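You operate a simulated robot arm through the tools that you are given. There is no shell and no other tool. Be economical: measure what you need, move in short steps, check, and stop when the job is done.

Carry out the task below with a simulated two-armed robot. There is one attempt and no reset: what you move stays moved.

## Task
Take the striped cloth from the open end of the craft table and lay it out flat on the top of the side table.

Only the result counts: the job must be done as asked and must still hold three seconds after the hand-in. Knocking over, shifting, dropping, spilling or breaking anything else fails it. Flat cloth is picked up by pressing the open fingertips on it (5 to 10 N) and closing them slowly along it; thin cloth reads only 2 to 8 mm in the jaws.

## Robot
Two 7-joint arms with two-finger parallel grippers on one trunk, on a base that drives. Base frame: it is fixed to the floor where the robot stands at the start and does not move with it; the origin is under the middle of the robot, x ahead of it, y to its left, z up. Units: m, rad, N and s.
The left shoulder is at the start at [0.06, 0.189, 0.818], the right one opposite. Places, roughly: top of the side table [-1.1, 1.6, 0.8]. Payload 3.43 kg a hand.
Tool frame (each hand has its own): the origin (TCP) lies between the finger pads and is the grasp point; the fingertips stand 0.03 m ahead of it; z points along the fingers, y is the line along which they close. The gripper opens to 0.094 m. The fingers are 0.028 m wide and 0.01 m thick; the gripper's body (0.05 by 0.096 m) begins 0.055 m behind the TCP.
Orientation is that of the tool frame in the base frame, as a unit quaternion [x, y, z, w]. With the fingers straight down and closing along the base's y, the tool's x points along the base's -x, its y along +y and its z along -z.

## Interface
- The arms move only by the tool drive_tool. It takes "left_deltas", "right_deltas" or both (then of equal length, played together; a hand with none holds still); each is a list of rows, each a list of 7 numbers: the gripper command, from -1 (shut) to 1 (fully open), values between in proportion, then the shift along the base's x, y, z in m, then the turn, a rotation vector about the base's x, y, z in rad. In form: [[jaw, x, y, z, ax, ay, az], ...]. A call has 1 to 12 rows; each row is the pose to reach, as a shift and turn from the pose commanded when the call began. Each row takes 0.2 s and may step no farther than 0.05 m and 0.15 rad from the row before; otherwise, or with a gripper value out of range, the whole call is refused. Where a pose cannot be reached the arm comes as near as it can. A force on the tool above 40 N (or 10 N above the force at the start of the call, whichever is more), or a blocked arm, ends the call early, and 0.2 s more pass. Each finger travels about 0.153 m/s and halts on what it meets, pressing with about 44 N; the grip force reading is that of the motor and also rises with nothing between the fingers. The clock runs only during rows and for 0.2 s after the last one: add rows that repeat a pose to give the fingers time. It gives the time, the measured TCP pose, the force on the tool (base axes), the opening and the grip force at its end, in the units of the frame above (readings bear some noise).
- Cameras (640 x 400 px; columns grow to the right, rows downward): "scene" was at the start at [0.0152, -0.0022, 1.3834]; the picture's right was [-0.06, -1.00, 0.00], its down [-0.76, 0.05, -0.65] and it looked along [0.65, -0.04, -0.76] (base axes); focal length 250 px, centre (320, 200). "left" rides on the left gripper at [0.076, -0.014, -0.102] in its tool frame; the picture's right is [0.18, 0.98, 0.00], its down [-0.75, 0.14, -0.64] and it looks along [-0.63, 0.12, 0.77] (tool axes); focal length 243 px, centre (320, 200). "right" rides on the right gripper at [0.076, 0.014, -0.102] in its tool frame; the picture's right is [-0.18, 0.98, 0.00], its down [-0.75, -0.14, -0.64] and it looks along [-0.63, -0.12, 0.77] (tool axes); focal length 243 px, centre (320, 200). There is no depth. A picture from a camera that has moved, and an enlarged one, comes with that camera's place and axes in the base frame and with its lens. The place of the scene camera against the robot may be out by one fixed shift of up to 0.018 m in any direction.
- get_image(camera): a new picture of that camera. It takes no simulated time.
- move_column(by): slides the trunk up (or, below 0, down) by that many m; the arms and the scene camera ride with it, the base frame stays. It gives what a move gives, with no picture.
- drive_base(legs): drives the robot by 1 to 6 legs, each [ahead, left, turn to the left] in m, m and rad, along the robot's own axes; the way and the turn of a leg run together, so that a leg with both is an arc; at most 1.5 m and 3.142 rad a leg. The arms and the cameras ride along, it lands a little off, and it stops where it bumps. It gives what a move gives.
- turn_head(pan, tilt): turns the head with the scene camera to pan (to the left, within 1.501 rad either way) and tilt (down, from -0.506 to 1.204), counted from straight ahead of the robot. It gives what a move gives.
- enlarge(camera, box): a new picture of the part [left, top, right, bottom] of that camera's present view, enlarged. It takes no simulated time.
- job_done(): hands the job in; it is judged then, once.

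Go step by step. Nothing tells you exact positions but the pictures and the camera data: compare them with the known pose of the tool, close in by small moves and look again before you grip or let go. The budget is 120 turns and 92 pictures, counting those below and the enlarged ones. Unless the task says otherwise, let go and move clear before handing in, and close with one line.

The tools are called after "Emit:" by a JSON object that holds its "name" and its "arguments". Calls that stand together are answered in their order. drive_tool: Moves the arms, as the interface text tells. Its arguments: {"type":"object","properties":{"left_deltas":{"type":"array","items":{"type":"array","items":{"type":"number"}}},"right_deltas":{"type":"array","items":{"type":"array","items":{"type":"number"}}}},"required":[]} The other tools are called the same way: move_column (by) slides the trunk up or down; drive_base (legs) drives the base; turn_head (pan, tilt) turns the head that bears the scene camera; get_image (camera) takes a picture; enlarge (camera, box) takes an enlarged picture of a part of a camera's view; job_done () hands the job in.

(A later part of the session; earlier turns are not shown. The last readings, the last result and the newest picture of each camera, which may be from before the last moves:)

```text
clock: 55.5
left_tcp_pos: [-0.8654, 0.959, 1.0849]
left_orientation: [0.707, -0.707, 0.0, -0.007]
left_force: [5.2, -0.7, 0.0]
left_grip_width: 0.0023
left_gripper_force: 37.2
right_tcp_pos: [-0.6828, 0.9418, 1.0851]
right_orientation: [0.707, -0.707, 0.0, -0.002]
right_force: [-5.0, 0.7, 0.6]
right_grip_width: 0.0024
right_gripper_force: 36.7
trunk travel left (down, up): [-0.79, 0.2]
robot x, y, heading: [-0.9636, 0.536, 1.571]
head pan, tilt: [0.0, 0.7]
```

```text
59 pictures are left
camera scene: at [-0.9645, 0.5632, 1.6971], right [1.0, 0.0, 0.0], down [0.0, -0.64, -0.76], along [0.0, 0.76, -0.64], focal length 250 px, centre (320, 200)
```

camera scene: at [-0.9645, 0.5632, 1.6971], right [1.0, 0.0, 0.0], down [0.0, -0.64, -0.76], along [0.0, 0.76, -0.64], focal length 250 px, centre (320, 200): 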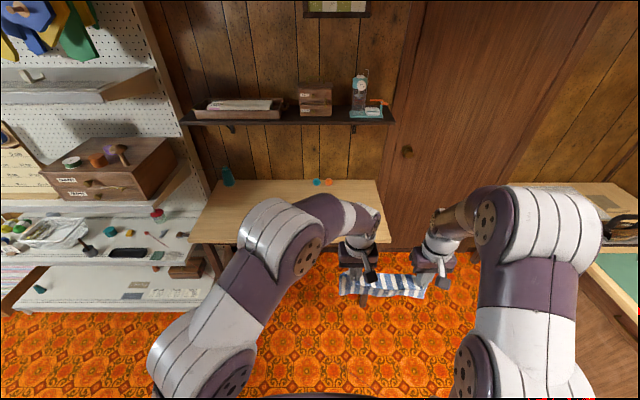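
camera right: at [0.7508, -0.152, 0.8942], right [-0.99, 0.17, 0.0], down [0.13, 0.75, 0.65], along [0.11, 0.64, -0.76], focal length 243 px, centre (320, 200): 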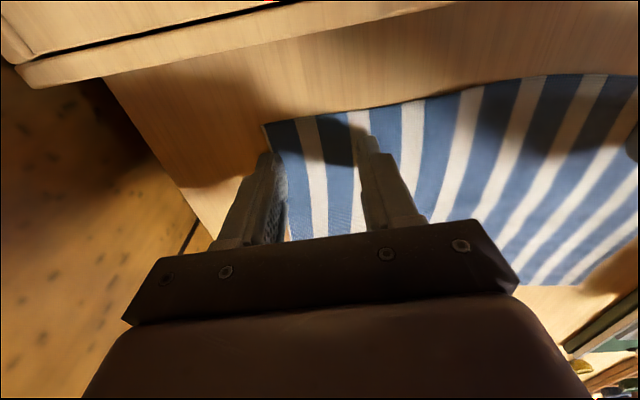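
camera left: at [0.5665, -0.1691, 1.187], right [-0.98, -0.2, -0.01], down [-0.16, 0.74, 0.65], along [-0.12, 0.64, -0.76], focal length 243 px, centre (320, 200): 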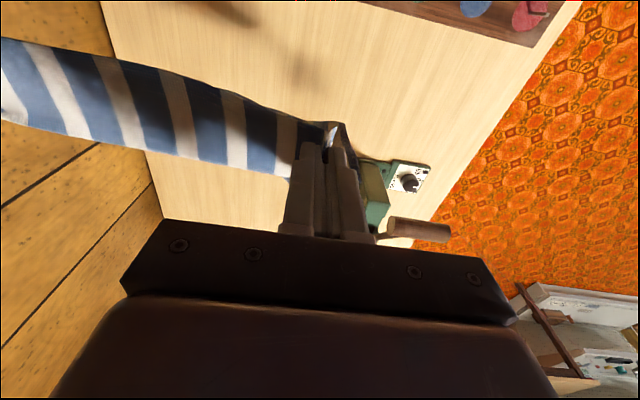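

The side table top is about x −1.57…−0.64, y 1.32…1.82; its small things stand along the back. I centre the cloth in front of the robot, raise it a little, and drive up so that it hangs over the table.

Emit:
{"name": "drive_tool", "arguments": {"left_deltas": [[-1, -0.03, 0, 0, 0, 0, 0], [-1, -0.06, 0, 0, 0, 0, 0], [-1, -0.09, 0, 0, 0, 0, 0], [-1, -0.12, 0, 0, 0, 0, 0], [-1, -0.15, 0, 0, 0, 0, 0], [-1, -0.18, 0, 0, 0, 0, 0]], "right_deltas": [[-1, -0.03, 0, 0, 0, 0, 0], [-1, -0.06, 0.005, 0, 0, 0, 0], [-1, -0.09, 0.01, 0, 0, 0, 0], [-1, -0.12, 0.01, 0, 0, 0, 0], [-1, -0.15, 0.015, 0, 0, 0, 0], [-1, -0.18, 0.015, 0, 0, 0, 0]]}}

Emit:
{"name": "move_column", "arguments": {"by": 0.05}}

Emit:
{"name": "drive_base", "arguments": {"legs": [[0.3, 0.13, 0]]}}

Emit:
{"name": "get_image", "arguments": {"camera": "scene"}}

```text
clock: 56.9
left_tcp_pos: [-1.0451, 0.9593, 1.0884]
left_orientation: [0.708, -0.707, -0.001, -0.007]
left_force: [1.9, -0.4, 0.4]
left_grip_width: 0.0023
left_gripper_force: 37.3
right_tcp_pos: [-0.8638, 0.9567, 1.0863]
right_orientation: [0.707, -0.707, -0.001, -0.002]
right_force: [-3.2, -0.3, -0.1]
right_grip_width: 0.0021
right_gripper_force: 37.3
trunk travel left (down, up): [-0.79, 0.2]
robot x, y, heading: [-0.9667, 0.5371, 1.57]
head pan, tilt: [0.0, 0.7]
```

```text
clock: 57.8
left_tcp_pos: [-1.0441, 0.9599, 1.1372]
left_orientation: [-0.707, 0.707, 0.0, 0.007]
left_force: [2.3, 0.4, -0.5]
left_grip_width: 0.0023
left_gripper_force: 37.1
right_tcp_pos: [-0.8616, 0.9564, 1.1349]
right_orientation: [0.707, -0.707, -0.001, -0.001]
right_force: [-2.4, -0.6, -0.9]
right_grip_width: 0.0022
right_gripper_force: 37.6
trunk travel left (down, up): [-0.84, 0.15]
robot x, y, heading: [-0.9652, 0.5349, 1.572]
head pan, tilt: [0.0, 0.7]
```

```text
clock: 60.0
left_tcp_pos: [-1.1715, 1.2629, 1.1388]
left_orientation: [-0.706, 0.708, 0.003, 0.007]
left_force: [2.5, -0.9, 0.3]
left_grip_width: 0.002
left_gripper_force: 37.2
right_tcp_pos: [-0.9885, 1.2578, 1.1365]
right_orientation: [-0.707, 0.708, 0.002, 0.0]
right_force: [-2.1, 0.6, -0.5]
right_grip_width: 0.0021
right_gripper_force: 36.9
trunk travel left (down, up): [-0.84, 0.15]
robot x, y, heading: [-1.0887, 0.8383, 1.568]
head pan, tilt: [0.0, 0.7]
```

```text
58 pictures are left
camera scene: at [-1.092, 0.8648, 1.7471], right [1.0, 0.0, 0.0], down [0.0, -0.64, -0.77], along [0.0, 0.77, -0.64], focal length 250 px, centre (320, 200)
```

scene: 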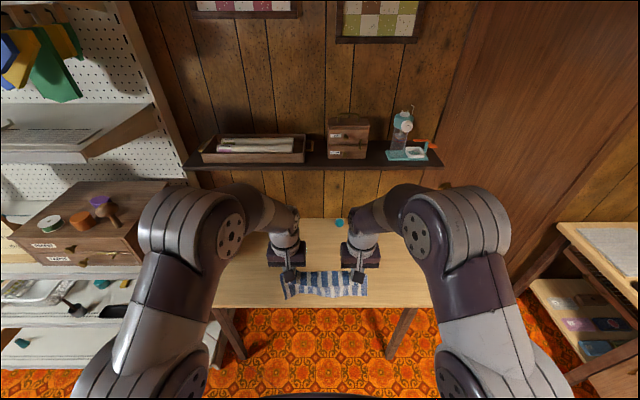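

The cloth hangs well and the shelf front is at about y 1.69, z 1.22. I move in another 0.21.

Emit:
{"name": "drive_base", "arguments": {"legs": [[0.21, 0.0, 0]]}}

Emit:
{"name": "drive_tool", "arguments": {"left_deltas": [[-1, 0, 0.02, 0, 0, 0, 0], [-1, 0, 0.04, -0.02, 0, 0, 0], [-1, 0, 0.06, -0.04, 0, 0, 0], [-1, 0, 0.08, -0.06, 0, 0, 0], [-1, 0, 0.09, -0.07, 0, 0, 0]], "right_deltas": [[-1, 0, 0.02, 0, 0, 0, 0], [-1, 0, 0.04, -0.02, 0, 0, 0], [-1, 0, 0.06, -0.04, 0, 0, 0], [-1, 0, 0.08, -0.06, 0, 0, 0], [-1, 0, 0.09, -0.07, 0, 0, 0]]}}

Emit:
{"name": "get_image", "arguments": {"camera": "scene"}}

Emit:
{"name": "get_image", "arguments": {"camera": "left"}}

```text
clock: 61.6
left_tcp_pos: [-1.1712, 1.4703, 1.1379]
left_orientation: [-0.706, 0.708, 0.001, 0.007]
left_force: [2.4, 0.3, 0.2]
left_grip_width: 0.0024
left_gripper_force: 37.5
right_tcp_pos: [-0.9871, 1.4639, 1.1362]
right_orientation: [-0.706, 0.708, 0.001, 0.003]
right_force: [-1.8, -1.2, -0.6]
right_grip_width: 0.0025
right_gripper_force: 37.3
trunk travel left (down, up): [-0.84, 0.15]
robot x, y, heading: [-1.0924, 1.0445, 1.567]
head pan, tilt: [0.0, 0.7]
```

```text
clock: 62.8
left_tcp_pos: [-1.1731, 1.5617, 1.0679]
left_orientation: [-0.706, 0.708, 0.002, 0.008]
left_force: [1.4, 0.5, -0.1]
left_grip_width: 0.0021
left_gripper_force: 37.4
right_tcp_pos: [-0.9889, 1.5582, 1.0635]
right_orientation: [-0.706, 0.709, 0.001, 0.001]
right_force: [-1.3, 0.9, -0.2]
right_grip_width: 0.0021
right_gripper_force: 36.3
trunk travel left (down, up): [-0.84, 0.15]
robot x, y, heading: [-1.091, 1.0476, 1.567]
head pan, tilt: [0.0, 0.7]
```

```text
57 pictures are left
camera scene: at [-1.0917, 1.0749, 1.7471], right [1.0, 0.0, 0.0], down [0.0, -0.64, -0.76], along [0.0, 0.76, -0.64], focal length 250 px, centre (320, 200)
```

scene: 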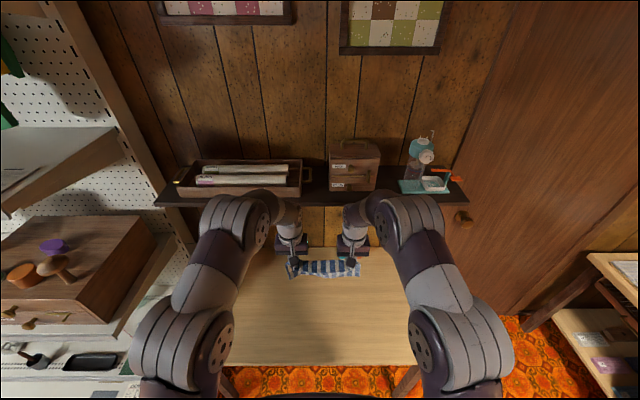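

```text
56 pictures are left
camera left: at [-1.1581, 1.4838, 1.1688], right [-0.98, -0.18, -0.01], down [-0.14, 0.75, 0.65], along [-0.11, 0.64, -0.76], focal length 243 px, centre (320, 200)
```

left: 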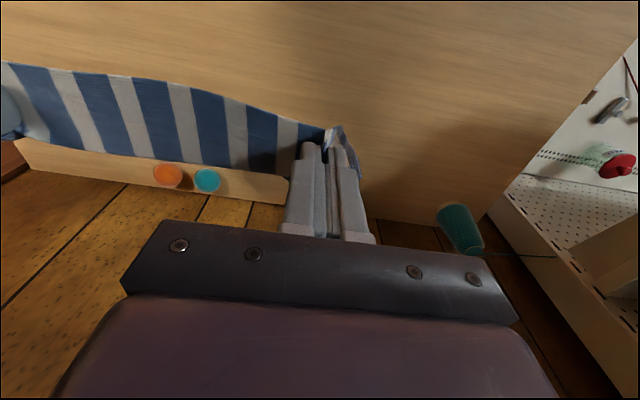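

The table's front edge is at y ≈ 1.36, so the far edge of the cloth should land at about 1.64. To get there without nearing the shelf I tilt the hands forward by 0.6 rad and reach to y ≈ 1.62.

Emit:
{"name": "drive_tool", "arguments": {"left_deltas": [[-1, 0, 0.01, 0, 0.14, 0, 0], [-1, 0, 0.025, 0, 0.28, 0, 0], [-1, 0, 0.04, 0, 0.42, 0, 0], [-1, 0, 0.055, 0, 0.56, 0, 0], [-1, 0, 0.065, 0, 0.6, 0, 0]], "right_deltas": [[-1, 0, 0.01, 0, 0.14, 0, 0], [-1, 0, 0.025, 0, 0.28, 0, 0], [-1, 0, 0.04, 0, 0.42, 0, 0], [-1, 0, 0.055, 0, 0.56, 0, 0], [-1, 0, 0.068, 0.003, 0.6, 0, 0]]}}

Emit:
{"name": "get_image", "arguments": {"camera": "scene"}}

Emit:
{"name": "get_image", "arguments": {"camera": "left"}}

```text
clock: 64.0
left_tcp_pos: [-1.1705, 1.6264, 1.0664]
left_orientation: [-0.673, 0.676, 0.211, 0.216]
left_force: [3.4, -0.2, -0.4]
left_grip_width: 0.0023
left_gripper_force: 37.7
right_tcp_pos: [-0.9878, 1.6264, 1.067]
right_orientation: [-0.675, 0.676, 0.21, 0.209]
right_force: [-3.0, 0.0, 0.6]
right_grip_width: 0.002
right_gripper_force: 37.6
trunk travel left (down, up): [-0.84, 0.15]
robot x, y, heading: [-1.0886, 1.0486, 1.569]
head pan, tilt: [0.0, 0.7]
```

```text
55 pictures are left
camera scene: at [-1.0919, 1.075, 1.7471], right [1.0, 0.0, 0.0], down [0.0, -0.64, -0.76], along [0.0, 0.76, -0.64], focal length 250 px, centre (320, 200)
```

scene: 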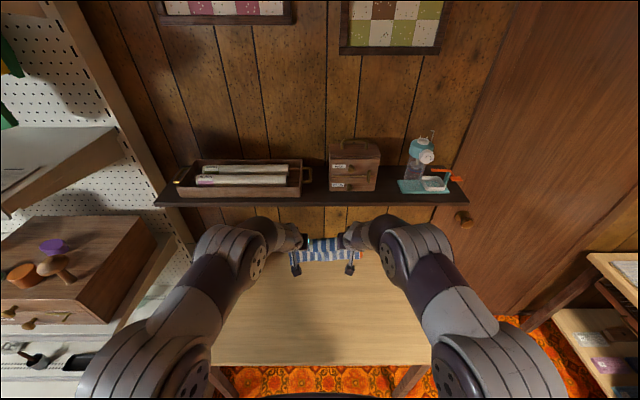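

```text
54 pictures are left
camera left: at [-1.1572, 1.5054, 1.1055], right [-0.98, -0.14, -0.11], down [-0.15, 0.25, 0.96], along [-0.11, 0.96, -0.26], focal length 243 px, centre (320, 200)
```

left: 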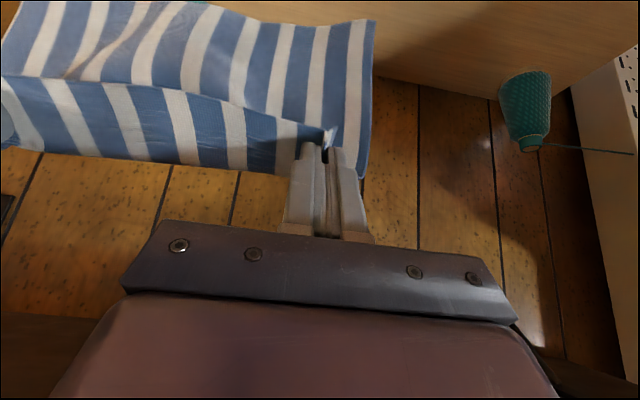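

The cloth hangs from both hands over the far half of the table. I lower it until its lower edge meets the table.

Emit:
{"name": "drive_tool", "arguments": {"left_deltas": [[-1, 0, 0, -0.02, 0, 0, 0], [-1, 0, -0.003, -0.04, 0, 0, 0], [-1, 0, -0.006, -0.06, 0, 0, 0], [-1, 0, -0.01, -0.08, 0, 0, 0]], "right_deltas": [[-1, 0, 0, -0.02, 0, 0, 0], [-1, 0, -0.003, -0.04, 0, 0, 0], [-1, 0, -0.006, -0.06, 0, 0, 0], [-1, 0, -0.01, -0.08, 0, 0, 0]]}}

Emit:
{"name": "get_image", "arguments": {"camera": "left"}}

Emit:
{"name": "enlarge", "arguments": {"camera": "scene", "box": [220, 200, 420, 325]}}

```text
clock: 65.0
left_tcp_pos: [-1.1722, 1.6145, 0.9862]
left_orientation: [-0.672, 0.677, 0.21, 0.215]
left_force: [4.2, -0.2, 0.0]
left_grip_width: 0.0024
left_gripper_force: 36.9
right_tcp_pos: [-0.9879, 1.6148, 0.9879]
right_orientation: [-0.674, 0.676, 0.211, 0.21]
right_force: [-3.5, -0.2, 0.1]
right_grip_width: 0.0025
right_gripper_force: 37.1
trunk travel left (down, up): [-0.84, 0.15]
robot x, y, heading: [-1.0918, 1.048, 1.573]
head pan, tilt: [0.0, 0.7]
```

```text
53 pictures are left
camera left: at [-1.1578, 1.4943, 1.0265], right [-0.98, -0.14, -0.11], down [-0.14, 0.25, 0.96], along [-0.11, 0.96, -0.27], focal length 243 px, centre (320, 200)
```

left: 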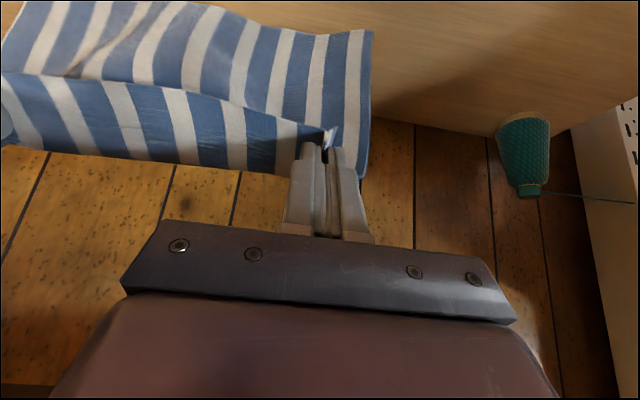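

```text
3.20 times, centred on (320, 262) of scene
camera zoom: at [-1.0919, 1.074, 1.7472], right [1.0, 0.0, 0.0], down [0.0, -0.64, -0.76], along [0.0, 0.76, -0.64], focal length 798 px, centre (320, 0)
```

zoom: 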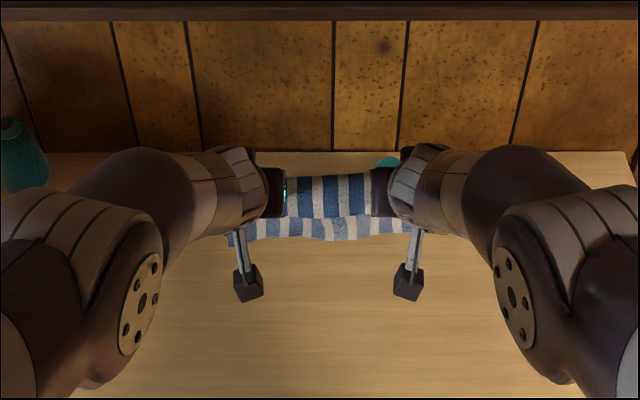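

The lower edge has about reached the table at y ≈ 1.67. Now I swing the hands down and back along an arc toward the robot, levelling them as they go.

Emit:
{"name": "drive_tool", "arguments": {"left_deltas": [[-1, 0, -0.02, -0.007, -0.1, 0, 0], [-1, 0, -0.044, -0.013, -0.2, 0, 0], [-1, 0, -0.065, -0.028, -0.3, 0, 0], [-1, 0, -0.085, -0.045, -0.4, 0, 0], [-1, 0, -0.102, -0.065, -0.5, 0, 0], [-1, 0, -0.117, -0.086, -0.55, 0, 0], [-1, 0, -0.13, -0.106, -0.6, 0, 0]], "right_deltas": [[-1, 0, -0.02, -0.007, -0.1, 0, 0], [-1, 0, -0.044, -0.013, -0.2, 0, 0], [-1, 0, -0.065, -0.028, -0.3, 0, 0], [-1, 0, -0.085, -0.045, -0.4, 0, 0], [-1, 0, -0.102, -0.065, -0.5, 0, 0], [-1, 0, -0.117, -0.086, -0.55, 0, 0], [-1, 0, -0.13, -0.106, -0.6, 0, 0]]}}

Emit:
{"name": "get_image", "arguments": {"camera": "left"}}

Emit:
{"name": "enlarge", "arguments": {"camera": "scene", "box": [200, 200, 440, 350]}}

```text
clock: 66.6
left_tcp_pos: [-1.1706, 1.4869, 0.8802]
left_orientation: [-0.706, 0.708, 0.001, 0.007]
left_force: [1.9, -0.3, 0.2]
left_grip_width: 0.0027
left_gripper_force: 37.6
right_tcp_pos: [-0.987, 1.484, 0.8816]
right_orientation: [-0.707, 0.708, 0.001, 0.001]
right_force: [-2.5, 1.0, 0.5]
right_grip_width: 0.0024
right_gripper_force: 36.9
trunk travel left (down, up): [-0.84, 0.15]
robot x, y, heading: [-1.0892, 1.0467, 1.568]
head pan, tilt: [0.0, 0.7]
```

```text
51 pictures are left
camera left: at [-1.157, 1.4101, 0.982], right [-0.98, -0.18, -0.01], down [-0.14, 0.75, 0.65], along [-0.11, 0.64, -0.76], focal length 243 px, centre (320, 200)
```

left: 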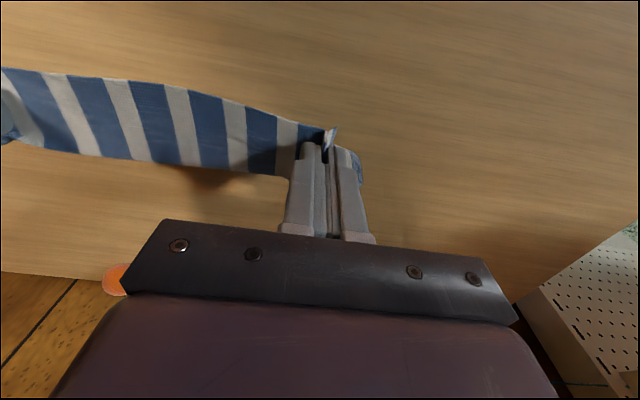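

```text
2.67 times, centred on (320, 275) of scene
camera zoom: at [-1.0918, 1.0743, 1.7472], right [1.0, 0.0, 0.0], down [0.0, -0.64, -0.76], along [0.0, 0.76, -0.64], focal length 665 px, centre (320, 0)
```

zoom: 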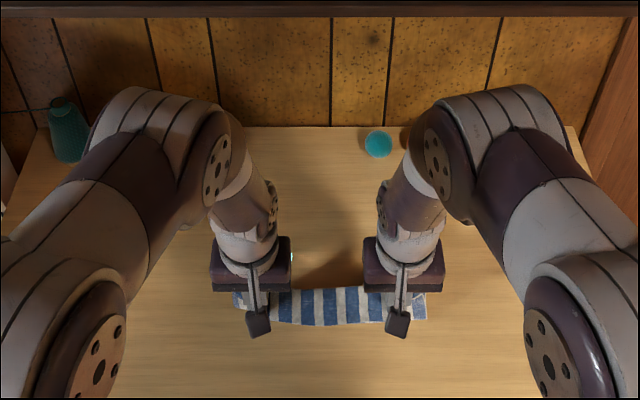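

The cloth still hangs almost straight down: comparing views, the side table's top is really near z 0.72, its front edge at y ≈ 1.39. I go back up and forward with tilted hands and lower further before the arc.

Emit:
{"name": "drive_tool", "arguments": {"left_deltas": [[-1, 0, 0, 0.045, 0, 0, 0], [-1, 0, 0.02, 0.085, 0.1, 0, 0], [-1, 0, 0.05, 0.1, 0.24, 0, 0], [-1, 0, 0.08, 0.1, 0.38, 0, 0], [-1, 0, 0.11, 0.1, 0.52, 0, 0], [-1, 0, 0.145, 0.1, 0.6, 0, 0], [-1, 0, 0.145, 0.08, 0.6, 0, 0]], "right_deltas": [[-1, 0, 0, 0.045, 0, 0, 0], [-1, 0, 0.02, 0.085, 0.1, 0, 0], [-1, 0, 0.05, 0.1, 0.24, 0, 0], [-1, 0, 0.08, 0.1, 0.38, 0, 0], [-1, 0, 0.11, 0.1, 0.52, 0, 0], [-1, 0, 0.147, 0.1, 0.6, 0, 0], [-1, 0, 0.147, 0.08, 0.6, 0, 0]]}}

Emit:
{"name": "get_image", "arguments": {"camera": "right"}}

Emit:
{"name": "get_image", "arguments": {"camera": "left"}}

```text
clock: 68.2
left_tcp_pos: [-1.1722, 1.6297, 0.9608]
left_orientation: [-0.672, 0.676, 0.21, 0.216]
left_force: [0.6, 0.3, 0.7]
left_grip_width: 0.0025
left_gripper_force: 37.2
right_tcp_pos: [-0.9901, 1.6327, 0.9654]
right_orientation: [-0.674, 0.676, 0.21, 0.211]
right_force: [-0.8, 0.8, 0.4]
right_grip_width: 0.0021
right_gripper_force: 37.3
trunk travel left (down, up): [-0.84, 0.15]
robot x, y, heading: [-1.0901, 1.049, 1.568]
head pan, tilt: [0.0, 0.7]
```

```text
49 pictures are left
camera right: at [-1.0037, 1.5113, 1.0071], right [-0.98, 0.15, 0.11], down [0.14, 0.25, 0.96], along [0.12, 0.95, -0.27], focal length 243 px, centre (320, 200)
```

right: 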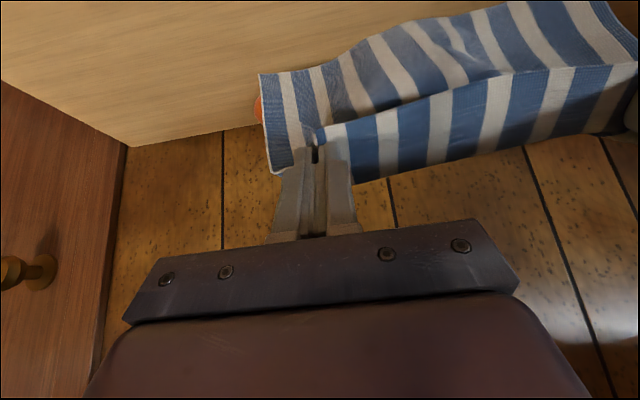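

```text
48 pictures are left
camera left: at [-1.1579, 1.5093, 1.0007], right [-0.98, -0.14, -0.11], down [-0.14, 0.25, 0.96], along [-0.11, 0.96, -0.27], focal length 243 px, centre (320, 200)
```

left: 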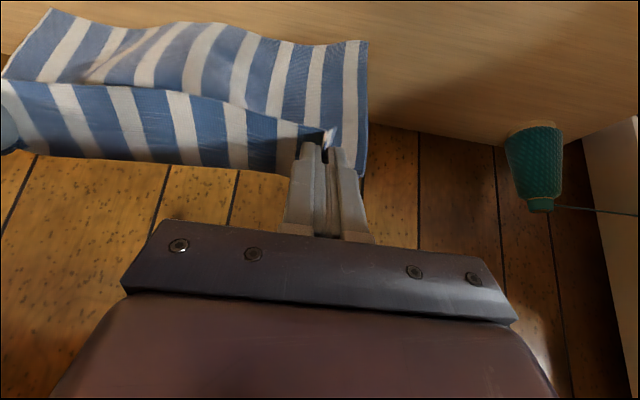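

The table contact should come about 3–4 cm lower. I lower and then do the arc again, in finer steps, ending a little above the top.

Emit:
{"name": "drive_tool", "arguments": {"left_deltas": [[-1, 0, 0, -0.02, 0, 0, 0], [-1, 0, 0, -0.041, 0, 0, 0], [-1, 0, -0.012, -0.045, -0.05, 0, 0], [-1, 0, -0.024, -0.048, -0.1, 0, 0], [-1, 0, -0.043, -0.062, -0.15, 0, 0], [-1, 0, -0.061, -0.077, -0.2, 0, 0]], "right_deltas": [[-1, 0, 0, -0.02, 0, 0, 0], [-1, 0, 0, -0.043, 0, 0, 0], [-1, 0, -0.014, -0.048, -0.05, 0, 0], [-1, 0, -0.026, -0.052, -0.1, 0, 0], [-1, 0, -0.046, -0.066, -0.15, 0, 0], [-1, 0, -0.064, -0.081, -0.2, 0, 0]]}}

Emit:
{"name": "get_image", "arguments": {"camera": "right"}}

Emit:
{"name": "get_image", "arguments": {"camera": "left"}}

```text
clock: 69.6
left_tcp_pos: [-1.1704, 1.5678, 0.8861]
left_orientation: [-0.691, 0.694, 0.141, 0.147]
left_force: [0.9, -0.7, -0.5]
left_grip_width: 0.0022
left_gripper_force: 37.0
right_tcp_pos: [-0.9874, 1.5693, 0.8834]
right_orientation: [-0.692, 0.694, 0.142, 0.141]
right_force: [-0.1, 0.6, 0.0]
right_grip_width: 0.0023
right_gripper_force: 37.0
trunk travel left (down, up): [-0.84, 0.15]
robot x, y, heading: [-1.09, 1.0486, 1.57]
head pan, tilt: [0.0, 0.7]
```

```text
47 pictures are left
camera right: at [-1.002, 1.4593, 0.948], right [-0.98, 0.17, 0.07], down [0.14, 0.44, 0.89], along [0.12, 0.88, -0.46], focal length 243 px, centre (320, 200)
```

right: 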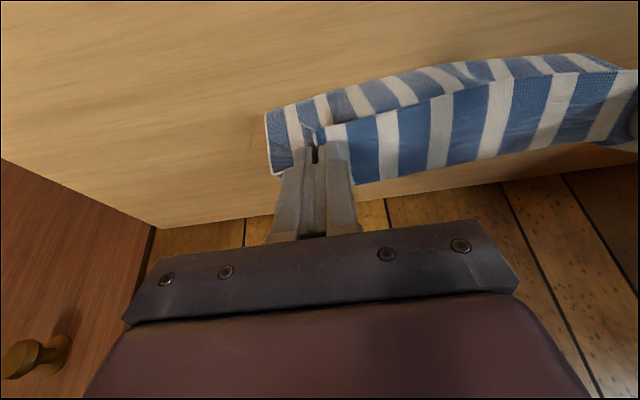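

```text
46 pictures are left
camera left: at [-1.1559, 1.4568, 0.948], right [-0.98, -0.16, -0.08], down [-0.14, 0.44, 0.89], along [-0.11, 0.89, -0.45], focal length 243 px, centre (320, 200)
```

left: 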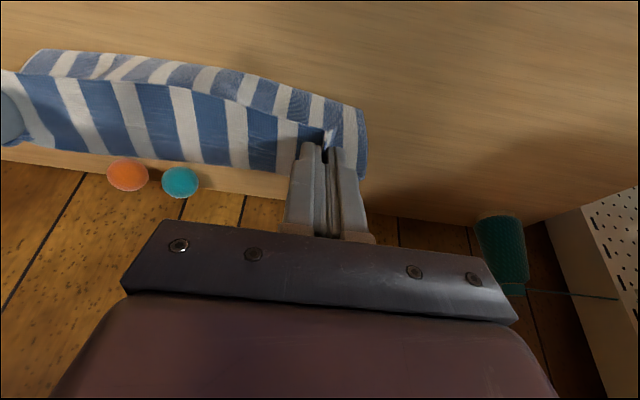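

The lower edge now rests on the table around y ≈ 1.65. I continue the arc, keeping the hands tilted so the gripped strip slopes toward the robot.

Emit:
{"name": "drive_tool", "arguments": {"left_deltas": [[-1, 0, -0.024, -0.01, 0.02, 0, 0], [-1, 0, -0.048, -0.021, 0.05, 0, 0], [-1, 0, -0.062, -0.039, 0.07, 0, 0], [-1, 0, -0.075, -0.059, 0.1, 0, 0], [-1, 0, -0.085, -0.078, 0.13, 0, 0], [-1, 0, -0.093, -0.093, 0.16, 0, 0]], "right_deltas": [[-1, 0, -0.024, -0.01, 0.02, 0, 0], [-1, 0, -0.048, -0.021, 0.05, 0, 0], [-1, 0, -0.062, -0.039, 0.07, 0, 0], [-1, 0, -0.075, -0.059, 0.1, 0, 0], [-1, 0, -0.085, -0.078, 0.13, 0, 0], [-1, 0, -0.093, -0.093, 0.16, 0, 0]]}}

Emit:
{"name": "get_image", "arguments": {"camera": "left"}}

Emit:
{"name": "enlarge", "arguments": {"camera": "scene", "box": [200, 200, 440, 350]}}

```text
clock: 71.0
left_tcp_pos: [-1.1721, 1.4751, 0.7895]
left_orientation: [-0.676, 0.68, 0.197, 0.203]
left_force: [4.4, -0.3, 0.6]
left_grip_width: 0.0024
left_gripper_force: 36.3
right_tcp_pos: [-0.9878, 1.4741, 0.7874]
right_orientation: [-0.678, 0.681, 0.197, 0.196]
right_force: [-3.4, -0.3, -0.3]
right_grip_width: 0.0022
right_gripper_force: 36.7
right hand out of reach, approached as far as the arm can: row 2
trunk travel left (down, up): [-0.84, 0.15]
robot x, y, heading: [-1.0873, 1.0454, 1.569]
head pan, tilt: [0.0, 0.7]
```

```text
45 pictures are left
camera left: at [-1.1578, 1.3561, 0.8342], right [-0.98, -0.15, -0.1], down [-0.14, 0.29, 0.95], along [-0.11, 0.95, -0.3], focal length 243 px, centre (320, 200)
```

left: 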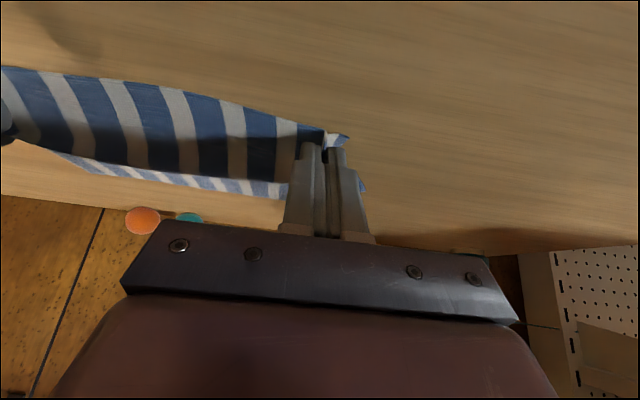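

```text
2.67 times, centred on (320, 275) of scene
camera zoom: at [-1.0919, 1.0735, 1.7472], right [1.0, 0.0, 0.0], down [0.0, -0.64, -0.76], along [0.0, 0.76, -0.64], focal length 665 px, centre (320, 0)
```

zoom: 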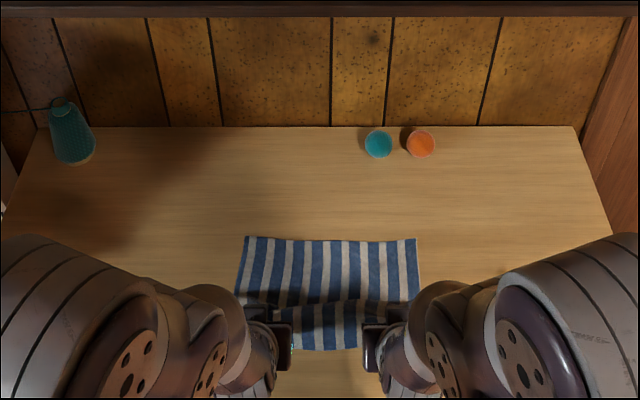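

The cloth lies flat behind the hands with its far edge at y ≈ 1.67. I lower the gripped edge onto the table, with a slight backward pull.

Emit:
{"name": "drive_tool", "arguments": {"left_deltas": [[-1, 0, -0.002, -0.008, 0, 0, 0], [-1, 0, -0.004, -0.016, 0, 0, 0], [-1, 0, -0.006, -0.022, 0, 0, 0], [-1, 0, -0.008, -0.027, 0, 0, 0]], "right_deltas": [[-1, 0, -0.002, -0.008, 0, 0, 0], [-1, 0, -0.004, -0.016, 0, 0, 0], [-1, 0, -0.006, -0.022, 0, 0, 0], [-1, 0, -0.008, -0.026, 0, 0, 0]]}}

Emit:
{"name": "get_image", "arguments": {"camera": "left"}}

Emit:
{"name": "enlarge", "arguments": {"camera": "scene", "box": [200, 230, 440, 380]}}

```text
clock: 71.4
left_tcp_pos: [-1.1708, 1.4743, 0.7831]
left_orientation: [-0.675, 0.68, 0.199, 0.206]
left_force: [0.3, -1.2, 8.0]
left_grip_width: 0.0026
left_gripper_force: 36.7
right_tcp_pos: [-0.989, 1.4746, 0.7837]
right_orientation: [-0.676, 0.68, 0.202, 0.202]
right_force: [-0.2, -4.5, 19.0]
right_grip_width: 0.0023
right_gripper_force: 36.1
trunk travel left (down, up): [-0.84, 0.15]
robot x, y, heading: [-1.0909, 1.0435, 1.568]
head pan, tilt: [0.0, 0.7]
stopped in row 2 (right hand): the force on the tool passed its limit (the readings are from after the stop); the commanded pose is now the measured one
```

```text
43 pictures are left
camera left: at [-1.1567, 1.3554, 0.8281], right [-0.98, -0.15, -0.11], down [-0.15, 0.28, 0.95], along [-0.11, 0.95, -0.3], focal length 243 px, centre (320, 200)
```

left: 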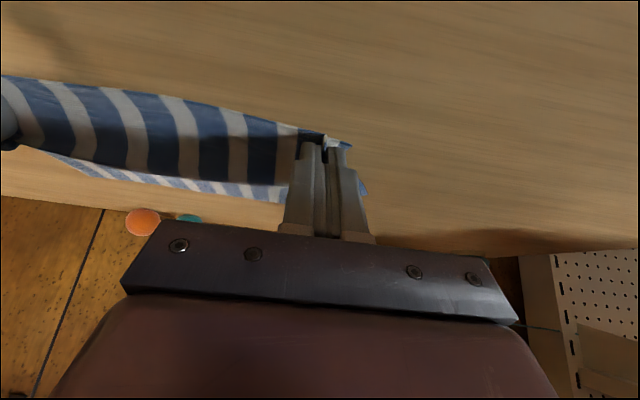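

```text
2.67 times, centred on (320, 305) of scene
camera zoom: at [-1.0919, 1.0702, 1.7475], right [1.0, 0.0, 0.0], down [0.0, -0.64, -0.77], along [0.0, 0.77, -0.64], focal length 665 px, centre (320, -80)
```

zoom: 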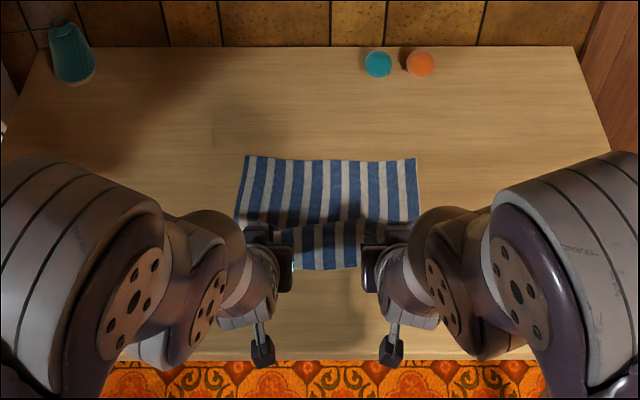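

The fingertips touch the top at TCP z ≈ 0.784 and the cloth lies behind them. I pull back 1 cm, open slowly, and withdraw along the fingers' line.

Emit:
{"name": "drive_tool", "arguments": {"left_deltas": [[-1, 0, 0, 0.003, 0, 0, 0], [-1, 0, -0.006, 0.003, 0, 0, 0], [-1, 0, -0.012, 0.003, 0, 0, 0], [-0.9, 0, -0.012, 0.003, 0, 0, 0], [-0.8, 0, -0.012, 0.003, 0, 0, 0], [-0.65, 0, -0.012, 0.003, 0, 0, 0], [-0.5, 0, -0.012, 0.003, 0, 0, 0], [-0.5, 0, -0.022, 0.01, 0, 0, 0], [-0.5, 0, -0.035, 0.03, 0, 0, 0], [-0.5, 0, -0.05, 0.055, 0, 0, 0], [-0.5, 0, -0.07, 0.09, 0, 0, 0]], "right_deltas": [[-1, 0, 0, 0.003, 0, 0, 0], [-1, 0, -0.006, 0.003, 0, 0, 0], [-1, 0, -0.012, 0.003, 0, 0, 0], [-0.9, 0, -0.012, 0.003, 0, 0, 0], [-0.8, 0, -0.012, 0.003, 0, 0, 0], [-0.65, 0, -0.012, 0.003, 0, 0, 0], [-0.5, 0, -0.012, 0.003, 0, 0, 0], [-0.5, 0, -0.022, 0.01, 0, 0, 0], [-0.5, 0, -0.035, 0.03, 0, 0, 0], [-0.5, 0, -0.05, 0.055, 0, 0, 0], [-0.5, 0, -0.07, 0.09, 0, 0, 0]]}}

Emit:
{"name": "get_image", "arguments": {"camera": "left"}}

Emit:
{"name": "enlarge", "arguments": {"camera": "scene", "box": [200, 230, 440, 380]}}

```text
clock: 73.8
left_tcp_pos: [-1.1547, 1.423, 0.8822]
left_orientation: [-0.675, 0.681, 0.204, 0.196]
left_force: [0.5, -0.8, 0.9]
left_grip_width: 0.0235
left_gripper_force: 0.2
left hand out of reach, approached as far as the arm can: row 9, 10, 11
right_tcp_pos: [-1.0021, 1.4272, 0.8815]
right_orientation: [-0.678, 0.68, 0.189, 0.206]
right_force: [0.2, 0.7, -0.4]
right_grip_width: 0.0233
right_gripper_force: 0.1
right hand out of reach, approached as far as the arm can: row 8, 9, 10, 11
trunk travel left (down, up): [-0.84, 0.15]
robot x, y, heading: [-1.0911, 1.0423, 1.567]
head pan, tilt: [0.0, 0.7]
```

```text
41 pictures are left
camera left: at [-1.1384, 1.3032, 0.9268], right [-0.98, -0.15, -0.09], down [-0.13, 0.29, 0.95], along [-0.12, 0.95, -0.3], focal length 243 px, centre (320, 200)
```

left: 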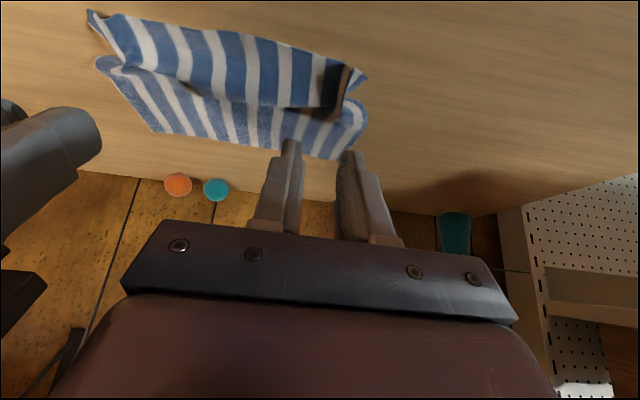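

```text
2.67 times, centred on (320, 305) of scene
camera zoom: at [-1.0916, 1.0689, 1.747], right [1.0, 0.0, 0.0], down [0.0, -0.64, -0.77], along [0.0, 0.77, -0.64], focal length 665 px, centre (320, -80)
```

zoom: 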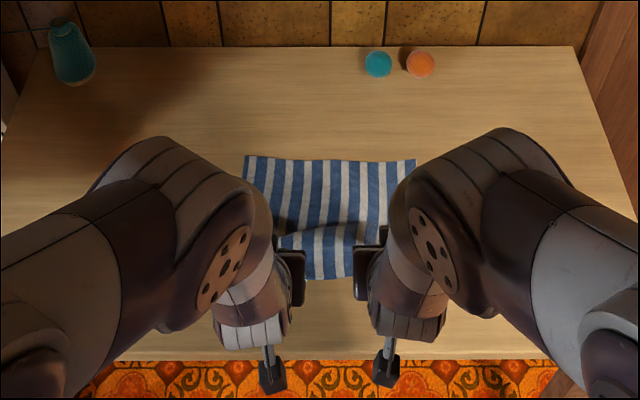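

The cloth is released, with a standing ridge near its front edge. I raise the trunk a little and back off to see it properly.

Emit:
{"name": "move_column", "arguments": {"by": 0.1}}

Emit:
{"name": "drive_base", "arguments": {"legs": [[-0.2, 0, 0]]}}

Emit:
{"name": "drive_tool", "arguments": {"left_deltas": [[0, -0.03, 0, 0, -0.14, 0, 0], [0, -0.06, 0, 0, -0.28, 0, 0], [0, -0.1, 0, 0, -0.42, 0, 0], [0, -0.12, 0, 0, -0.55, 0, 0]], "right_deltas": [[0, 0.03, 0, 0, -0.14, 0, 0], [0, 0.06, 0, 0, -0.28, 0, 0], [0, 0.1, 0, 0, -0.42, 0, 0], [0, 0.12, 0, 0, -0.55, 0, 0]]}}

Emit:
{"name": "enlarge", "arguments": {"camera": "scene", "box": [200, 200, 440, 350]}}

Emit:
{"name": "get_image", "arguments": {"camera": "left"}}

```text
clock: 75.2
left_tcp_pos: [-1.154, 1.4247, 0.9813]
left_orientation: [-0.676, 0.681, 0.203, 0.195]
left_force: [0.5, -0.2, -0.7]
left_grip_width: 0.0235
left_gripper_force: 0.0
right_tcp_pos: [-1.0034, 1.4314, 0.9806]
right_orientation: [-0.679, 0.679, 0.188, 0.205]
right_force: [-0.6, -0.6, 0.8]
right_grip_width: 0.0236
right_gripper_force: 0.0
trunk travel left (down, up): [-0.94, 0.05]
robot x, y, heading: [-1.0867, 1.0429, 1.568]
head pan, tilt: [0.0, 0.7]
```

```text
clock: 76.8
left_tcp_pos: [-1.1552, 1.2267, 0.9806]
left_orientation: [-0.677, 0.68, 0.201, 0.194]
left_force: [0.0, 0.6, -0.2]
left_grip_width: 0.0235
left_gripper_force: 0.0
right_tcp_pos: [-1.0038, 1.2312, 0.9794]
right_orientation: [-0.679, 0.679, 0.187, 0.205]
right_force: [0.6, 0.5, 1.0]
right_grip_width: 0.0234
right_gripper_force: 0.0
trunk travel left (down, up): [-0.94, 0.05]
robot x, y, heading: [-1.0898, 0.8453, 1.569]
head pan, tilt: [0.0, 0.7]
```

```text
clock: 77.8
left_tcp_pos: [-1.2739, 1.2277, 0.9778]
left_orientation: [-0.704, 0.71, 0.007, 0.001]
left_force: [-0.2, 0.3, -0.2]
left_grip_width: 0.0469
left_gripper_force: 0.1
right_tcp_pos: [-0.8865, 1.2336, 0.9779]
right_orientation: [0.709, -0.705, -0.003, -0.019]
right_force: [0.5, 0.4, -0.1]
right_grip_width: 0.0472
right_gripper_force: 0.0
right hand out of reach, approached as far as the arm can: row 4
trunk travel left (down, up): [-0.94, 0.05]
robot x, y, heading: [-1.0924, 0.8436, 1.567]
head pan, tilt: [0.0, 0.7]
```

```text
2.67 times, centred on (320, 275) of scene
camera zoom: at [-1.0925, 0.8816, 1.8469], right [1.0, 0.0, 0.0], down [0.0, -0.65, -0.76], along [0.0, 0.76, -0.65], focal length 665 px, centre (320, 0)
```

zoom: 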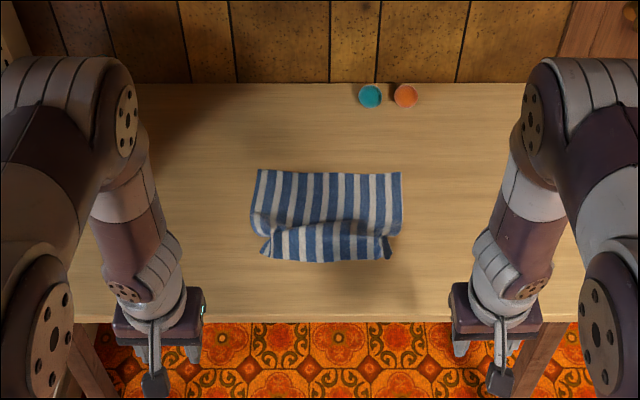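

```text
38 pictures are left
camera left: at [-1.2583, 1.1509, 1.0793], right [-0.98, -0.18, 0.01], down [-0.13, 0.75, 0.65], along [-0.12, 0.64, -0.76], focal length 243 px, centre (320, 200)
```

left: 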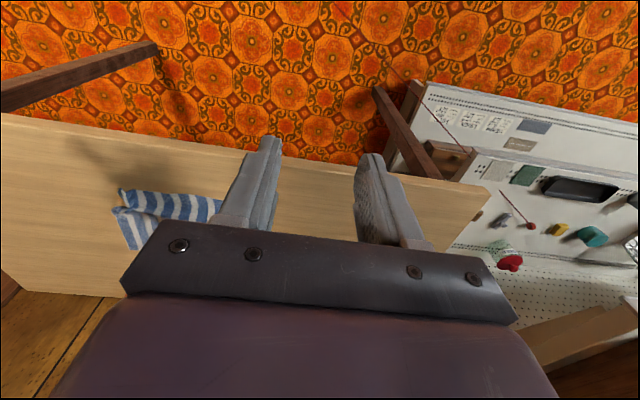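

The front part has a pleat and is drawn together sideways. I look closer at it before smoothing.

Emit:
{"name": "enlarge", "arguments": {"camera": "scene", "box": [280, 250, 370, 306]}}

Emit:
{"name": "turn_head", "arguments": {"pan": 0, "tilt": 0.95}}

Emit:
{"name": "get_image", "arguments": {"camera": "right"}}

```text
7.11 times, centred on (325, 278) of scene
camera zoom: at [-1.0925, 0.8816, 1.8469], right [1.0, 0.0, 0.0], down [0.0, -0.65, -0.76], along [0.0, 0.76, -0.65], focal length 1774 px, centre (284, -355)
```

zoom: 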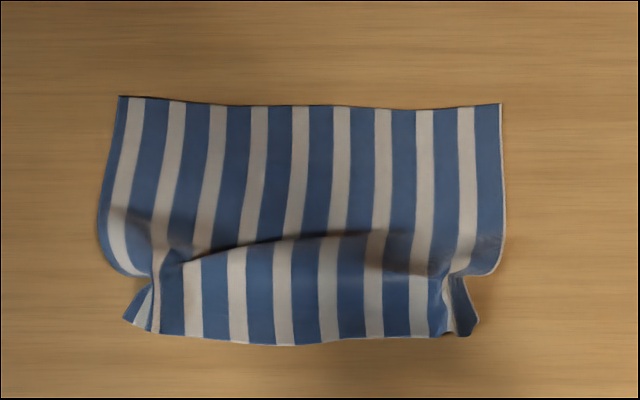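

```text
clock: 78.5
left_tcp_pos: [-1.2731, 1.225, 0.9814]
left_orientation: [-0.704, 0.71, 0.01, 0.003]
left_force: [0.4, 0.4, -0.2]
left_grip_width: 0.0469
left_gripper_force: 0.1
right_tcp_pos: [-0.8886, 1.231, 0.9811]
right_orientation: [0.709, -0.704, -0.006, -0.023]
right_force: [-0.1, -0.4, -0.1]
right_grip_width: 0.0472
right_gripper_force: 0.1
trunk travel left (down, up): [-0.94, 0.05]
robot x, y, heading: [-1.0939, 0.8488, 1.57]
head pan, tilt: [0.0, 0.949]
```

```text
36 pictures are left
camera right: at [-0.9026, 1.1516, 1.0811], right [-0.98, 0.18, -0.02], down [0.12, 0.73, 0.68], along [0.13, 0.66, -0.74], focal length 243 px, centre (320, 200)
```

right: 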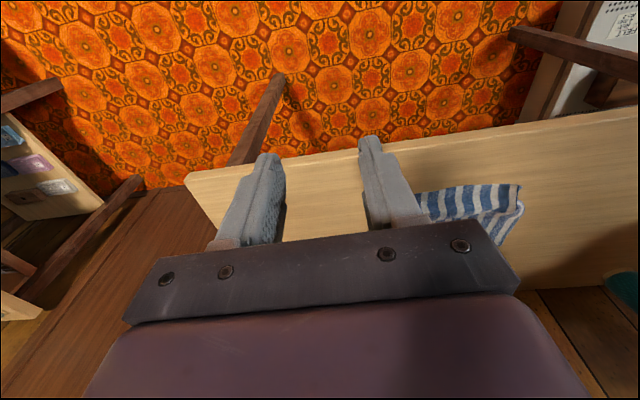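

Each front corner shows a gathered pleat with a small corner flap outside it, at about (−1.187, 1.488) and (−0.975, 1.488). I'll press closed fingertips on the flaps and draw them outward and toward the robot; first I drive in and hover over them.

Emit:
{"name": "drive_base", "arguments": {"legs": [[0.15, 0, 0]]}}

Emit:
{"name": "drive_tool", "arguments": {"left_deltas": [[-1, 0.02, 0.03, -0.02, 0, 0, 0], [-1, 0.04, 0.06, -0.05, 0, 0, 0], [-1, 0.06, 0.08, -0.08, 0, 0, 0], [-1, 0.08, 0.1, -0.11, 0, 0, 0], [-1, 0.083, 0.108, -0.14, 0, 0, 0]], "right_deltas": [[-1, -0.02, 0.03, -0.02, 0, 0, 0], [-1, -0.04, 0.06, -0.05, 0, 0, 0], [-1, -0.06, 0.08, -0.08, 0, 0, 0], [-1, -0.08, 0.1, -0.11, 0, 0, 0], [-1, -0.085, 0.105, -0.14, 0, 0, 0]]}}

Emit:
{"name": "get_image", "arguments": {"camera": "left"}}

Emit:
{"name": "get_image", "arguments": {"camera": "right"}}

```text
clock: 79.9
left_tcp_pos: [-1.2723, 1.3768, 0.9812]
left_orientation: [-0.703, 0.711, 0.011, 0.004]
left_force: [0.3, -0.6, 0.0]
left_grip_width: 0.0469
left_gripper_force: 0.1
right_tcp_pos: [-0.8852, 1.3822, 0.9823]
right_orientation: [0.707, -0.707, -0.006, -0.023]
right_force: [0.6, -0.3, 0.5]
right_grip_width: 0.0469
right_gripper_force: 0.1
trunk travel left (down, up): [-0.94, 0.05]
robot x, y, heading: [-1.0899, 0.9953, 1.569]
head pan, tilt: [0.0, 0.949]
```

```text
clock: 81.1
left_tcp_pos: [-1.1886, 1.4852, 0.8404]
left_orientation: [-0.703, 0.711, 0.009, 0.002]
left_force: [-0.1, 0.1, 0.2]
left_grip_width: 0.0
left_gripper_force: 33.2
left hand out of reach, approached as far as the arm can: row 2
right_tcp_pos: [-0.973, 1.488, 0.8376]
right_orientation: [0.708, -0.706, -0.006, -0.023]
right_force: [-0.4, 0.1, -0.4]
right_grip_width: 0.0
right_gripper_force: 32.8
right hand out of reach, approached as far as the arm can: row 2
trunk travel left (down, up): [-0.94, 0.05]
robot x, y, heading: [-1.0909, 0.9996, 1.561]
head pan, tilt: [0.0, 0.949]
```

```text
35 pictures are left
camera left: at [-1.1736, 1.4067, 0.9403], right [-0.98, -0.17, 0.01], down [-0.13, 0.74, 0.66], along [-0.12, 0.65, -0.75], focal length 243 px, centre (320, 200)
```

left: 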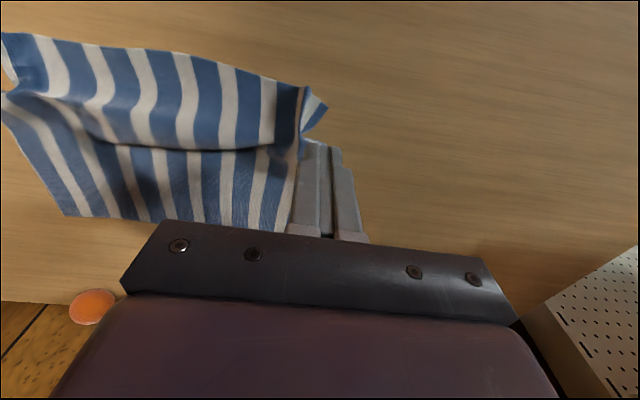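

```text
34 pictures are left
camera right: at [-0.989, 1.4079, 0.9379], right [-0.98, 0.18, -0.02], down [0.12, 0.73, 0.67], along [0.14, 0.66, -0.74], focal length 243 px, centre (320, 200)
```

right: 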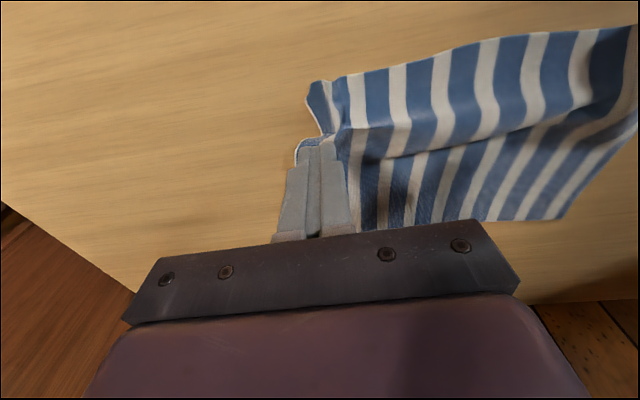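

The wrist pictures put the flaps at (−1.185, 1.478) and (−0.970, 1.474). I lower the closed tips onto them.

Emit:
{"name": "drive_tool", "arguments": {"left_deltas": [[-1, 0.001, -0.009, -0.02, 0, 0, 0], [-1, 0.001, -0.009, -0.04, 0, 0, 0], [-1, 0.001, -0.009, -0.05, 0, 0, 0], [-1, 0.001, -0.009, -0.055, 0, 0, 0], [-1, 0.001, -0.009, -0.057, 0, 0, 0]], "right_deltas": [[-1, 0.002, -0.015, -0.02, 0, 0, 0], [-1, 0.002, -0.015, -0.038, 0, 0, 0], [-1, 0.002, -0.015, -0.048, 0, 0, 0], [-1, 0.002, -0.015, -0.053, 0, 0, 0], [-1, 0.002, -0.015, -0.055, 0, 0, 0]]}}

Emit:
{"name": "enlarge", "arguments": {"camera": "left", "box": [200, 60, 440, 210]}}

Emit:
{"name": "enlarge", "arguments": {"camera": "right", "box": [200, 60, 440, 210]}}

```text
clock: 82.3
left_tcp_pos: [-1.1883, 1.4768, 0.7837]
left_orientation: [-0.702, 0.712, 0.01, 0.004]
left_force: [0.8, -0.1, 1.1]
left_grip_width: 0.0
left_gripper_force: 33.3
right_tcp_pos: [-0.9683, 1.473, 0.7848]
right_orientation: [0.707, -0.706, -0.005, -0.023]
right_force: [-0.3, -0.4, -0.6]
right_grip_width: 0.0
right_gripper_force: 32.6
trunk travel left (down, up): [-0.94, 0.05]
robot x, y, heading: [-1.0898, 0.9951, 1.566]
head pan, tilt: [0.0, 0.949]
```

```text
2.67 times, centred on (320, 135) of left
camera zoom: at [-1.1729, 1.3988, 0.8838], right [-0.98, -0.17, 0.01], down [-0.13, 0.74, 0.66], along [-0.12, 0.65, -0.75], focal length 647 px, centre (320, 373)
```

zoom: 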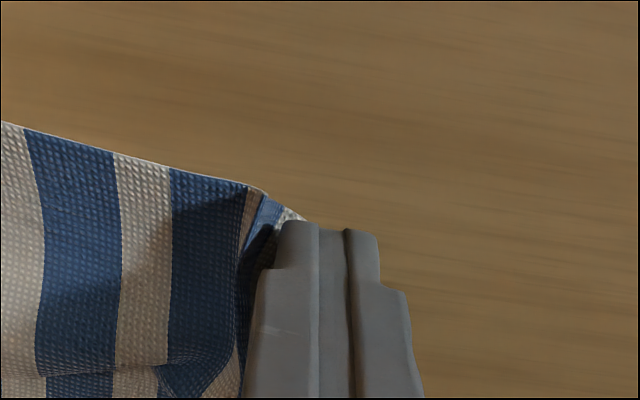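

```text
2.67 times, centred on (320, 135) of right
camera zoom: at [-0.9843, 1.3926, 0.885], right [-0.98, 0.18, -0.02], down [0.12, 0.73, 0.67], along [0.14, 0.66, -0.74], focal length 647 px, centre (320, 373)
```

zoom: 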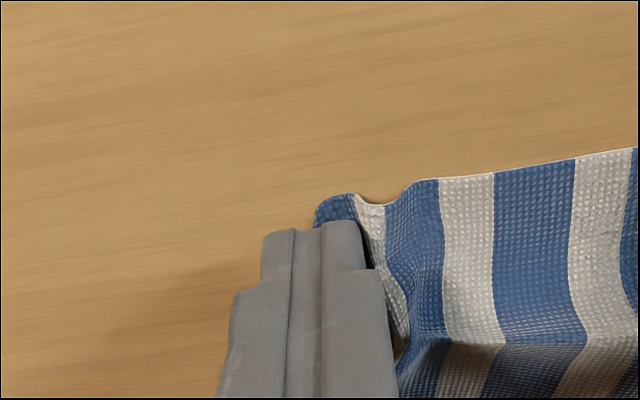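

The tips hover a touch too far out; I shift each 5–9 mm inward over the flap and press down.

Emit:
{"name": "drive_tool", "arguments": {"left_deltas": [[-1, 0, 0, 0.006, 0, 0, 0], [-1, 0.009, -0.005, 0.006, 0, 0, 0], [-1, 0.009, -0.005, 0, 0, 0, 0], [-1, 0.009, -0.005, -0.003, 0, 0, 0], [-1, 0.009, -0.005, -0.005, 0, 0, 0]], "right_deltas": [[-1, 0, 0, 0.006, 0, 0, 0], [-1, -0.004, -0.005, 0.006, 0, 0, 0], [-1, -0.004, -0.005, 0, 0, 0, 0], [-1, -0.004, -0.005, -0.003, 0, 0, 0], [-1, -0.004, -0.005, -0.005, 0, 0, 0]]}}

Emit:
{"name": "enlarge", "arguments": {"camera": "left", "box": [200, 60, 440, 210]}}

Emit:
{"name": "enlarge", "arguments": {"camera": "right", "box": [200, 60, 440, 210]}}

```text
clock: 83.5
left_tcp_pos: [-1.1786, 1.4743, 0.7815]
left_orientation: [-0.703, 0.711, 0.012, 0.006]
left_force: [-3.8, -2.5, 23.6]
left_grip_width: 0.0
left_gripper_force: 32.5
right_tcp_pos: [-0.972, 1.4672, 0.783]
right_orientation: [0.707, -0.707, -0.006, -0.023]
right_force: [-0.2, -0.2, 0.0]
right_grip_width: 0.0002
right_gripper_force: 32.9
trunk travel left (down, up): [-0.94, 0.05]
robot x, y, heading: [-1.0875, 0.9975, 1.557]
head pan, tilt: [0.0, 0.949]
```

```text
2.67 times, centred on (320, 135) of left
camera zoom: at [-1.1634, 1.3941, 0.8815], right [-0.98, -0.17, 0.0], down [-0.13, 0.74, 0.66], along [-0.12, 0.65, -0.75], focal length 647 px, centre (320, 373)
```

zoom: 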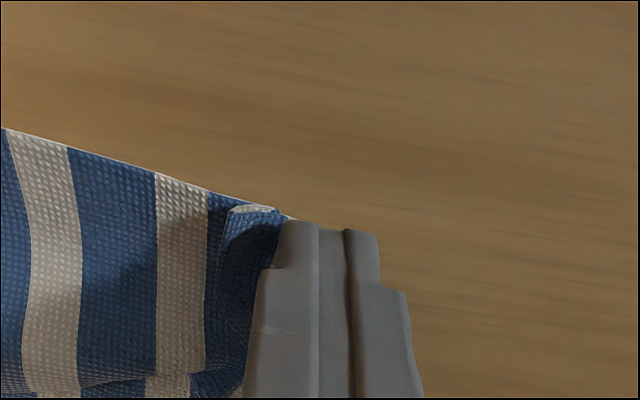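

```text
2.67 times, centred on (320, 135) of right
camera zoom: at [-0.9878, 1.3871, 0.883], right [-0.98, 0.18, -0.02], down [0.12, 0.73, 0.68], along [0.14, 0.66, -0.74], focal length 647 px, centre (320, 373)
```

zoom: 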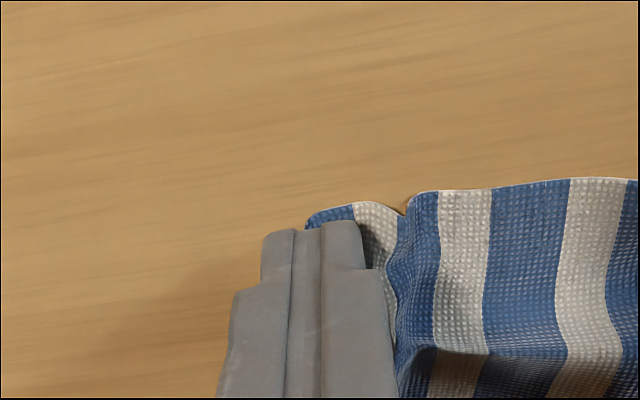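

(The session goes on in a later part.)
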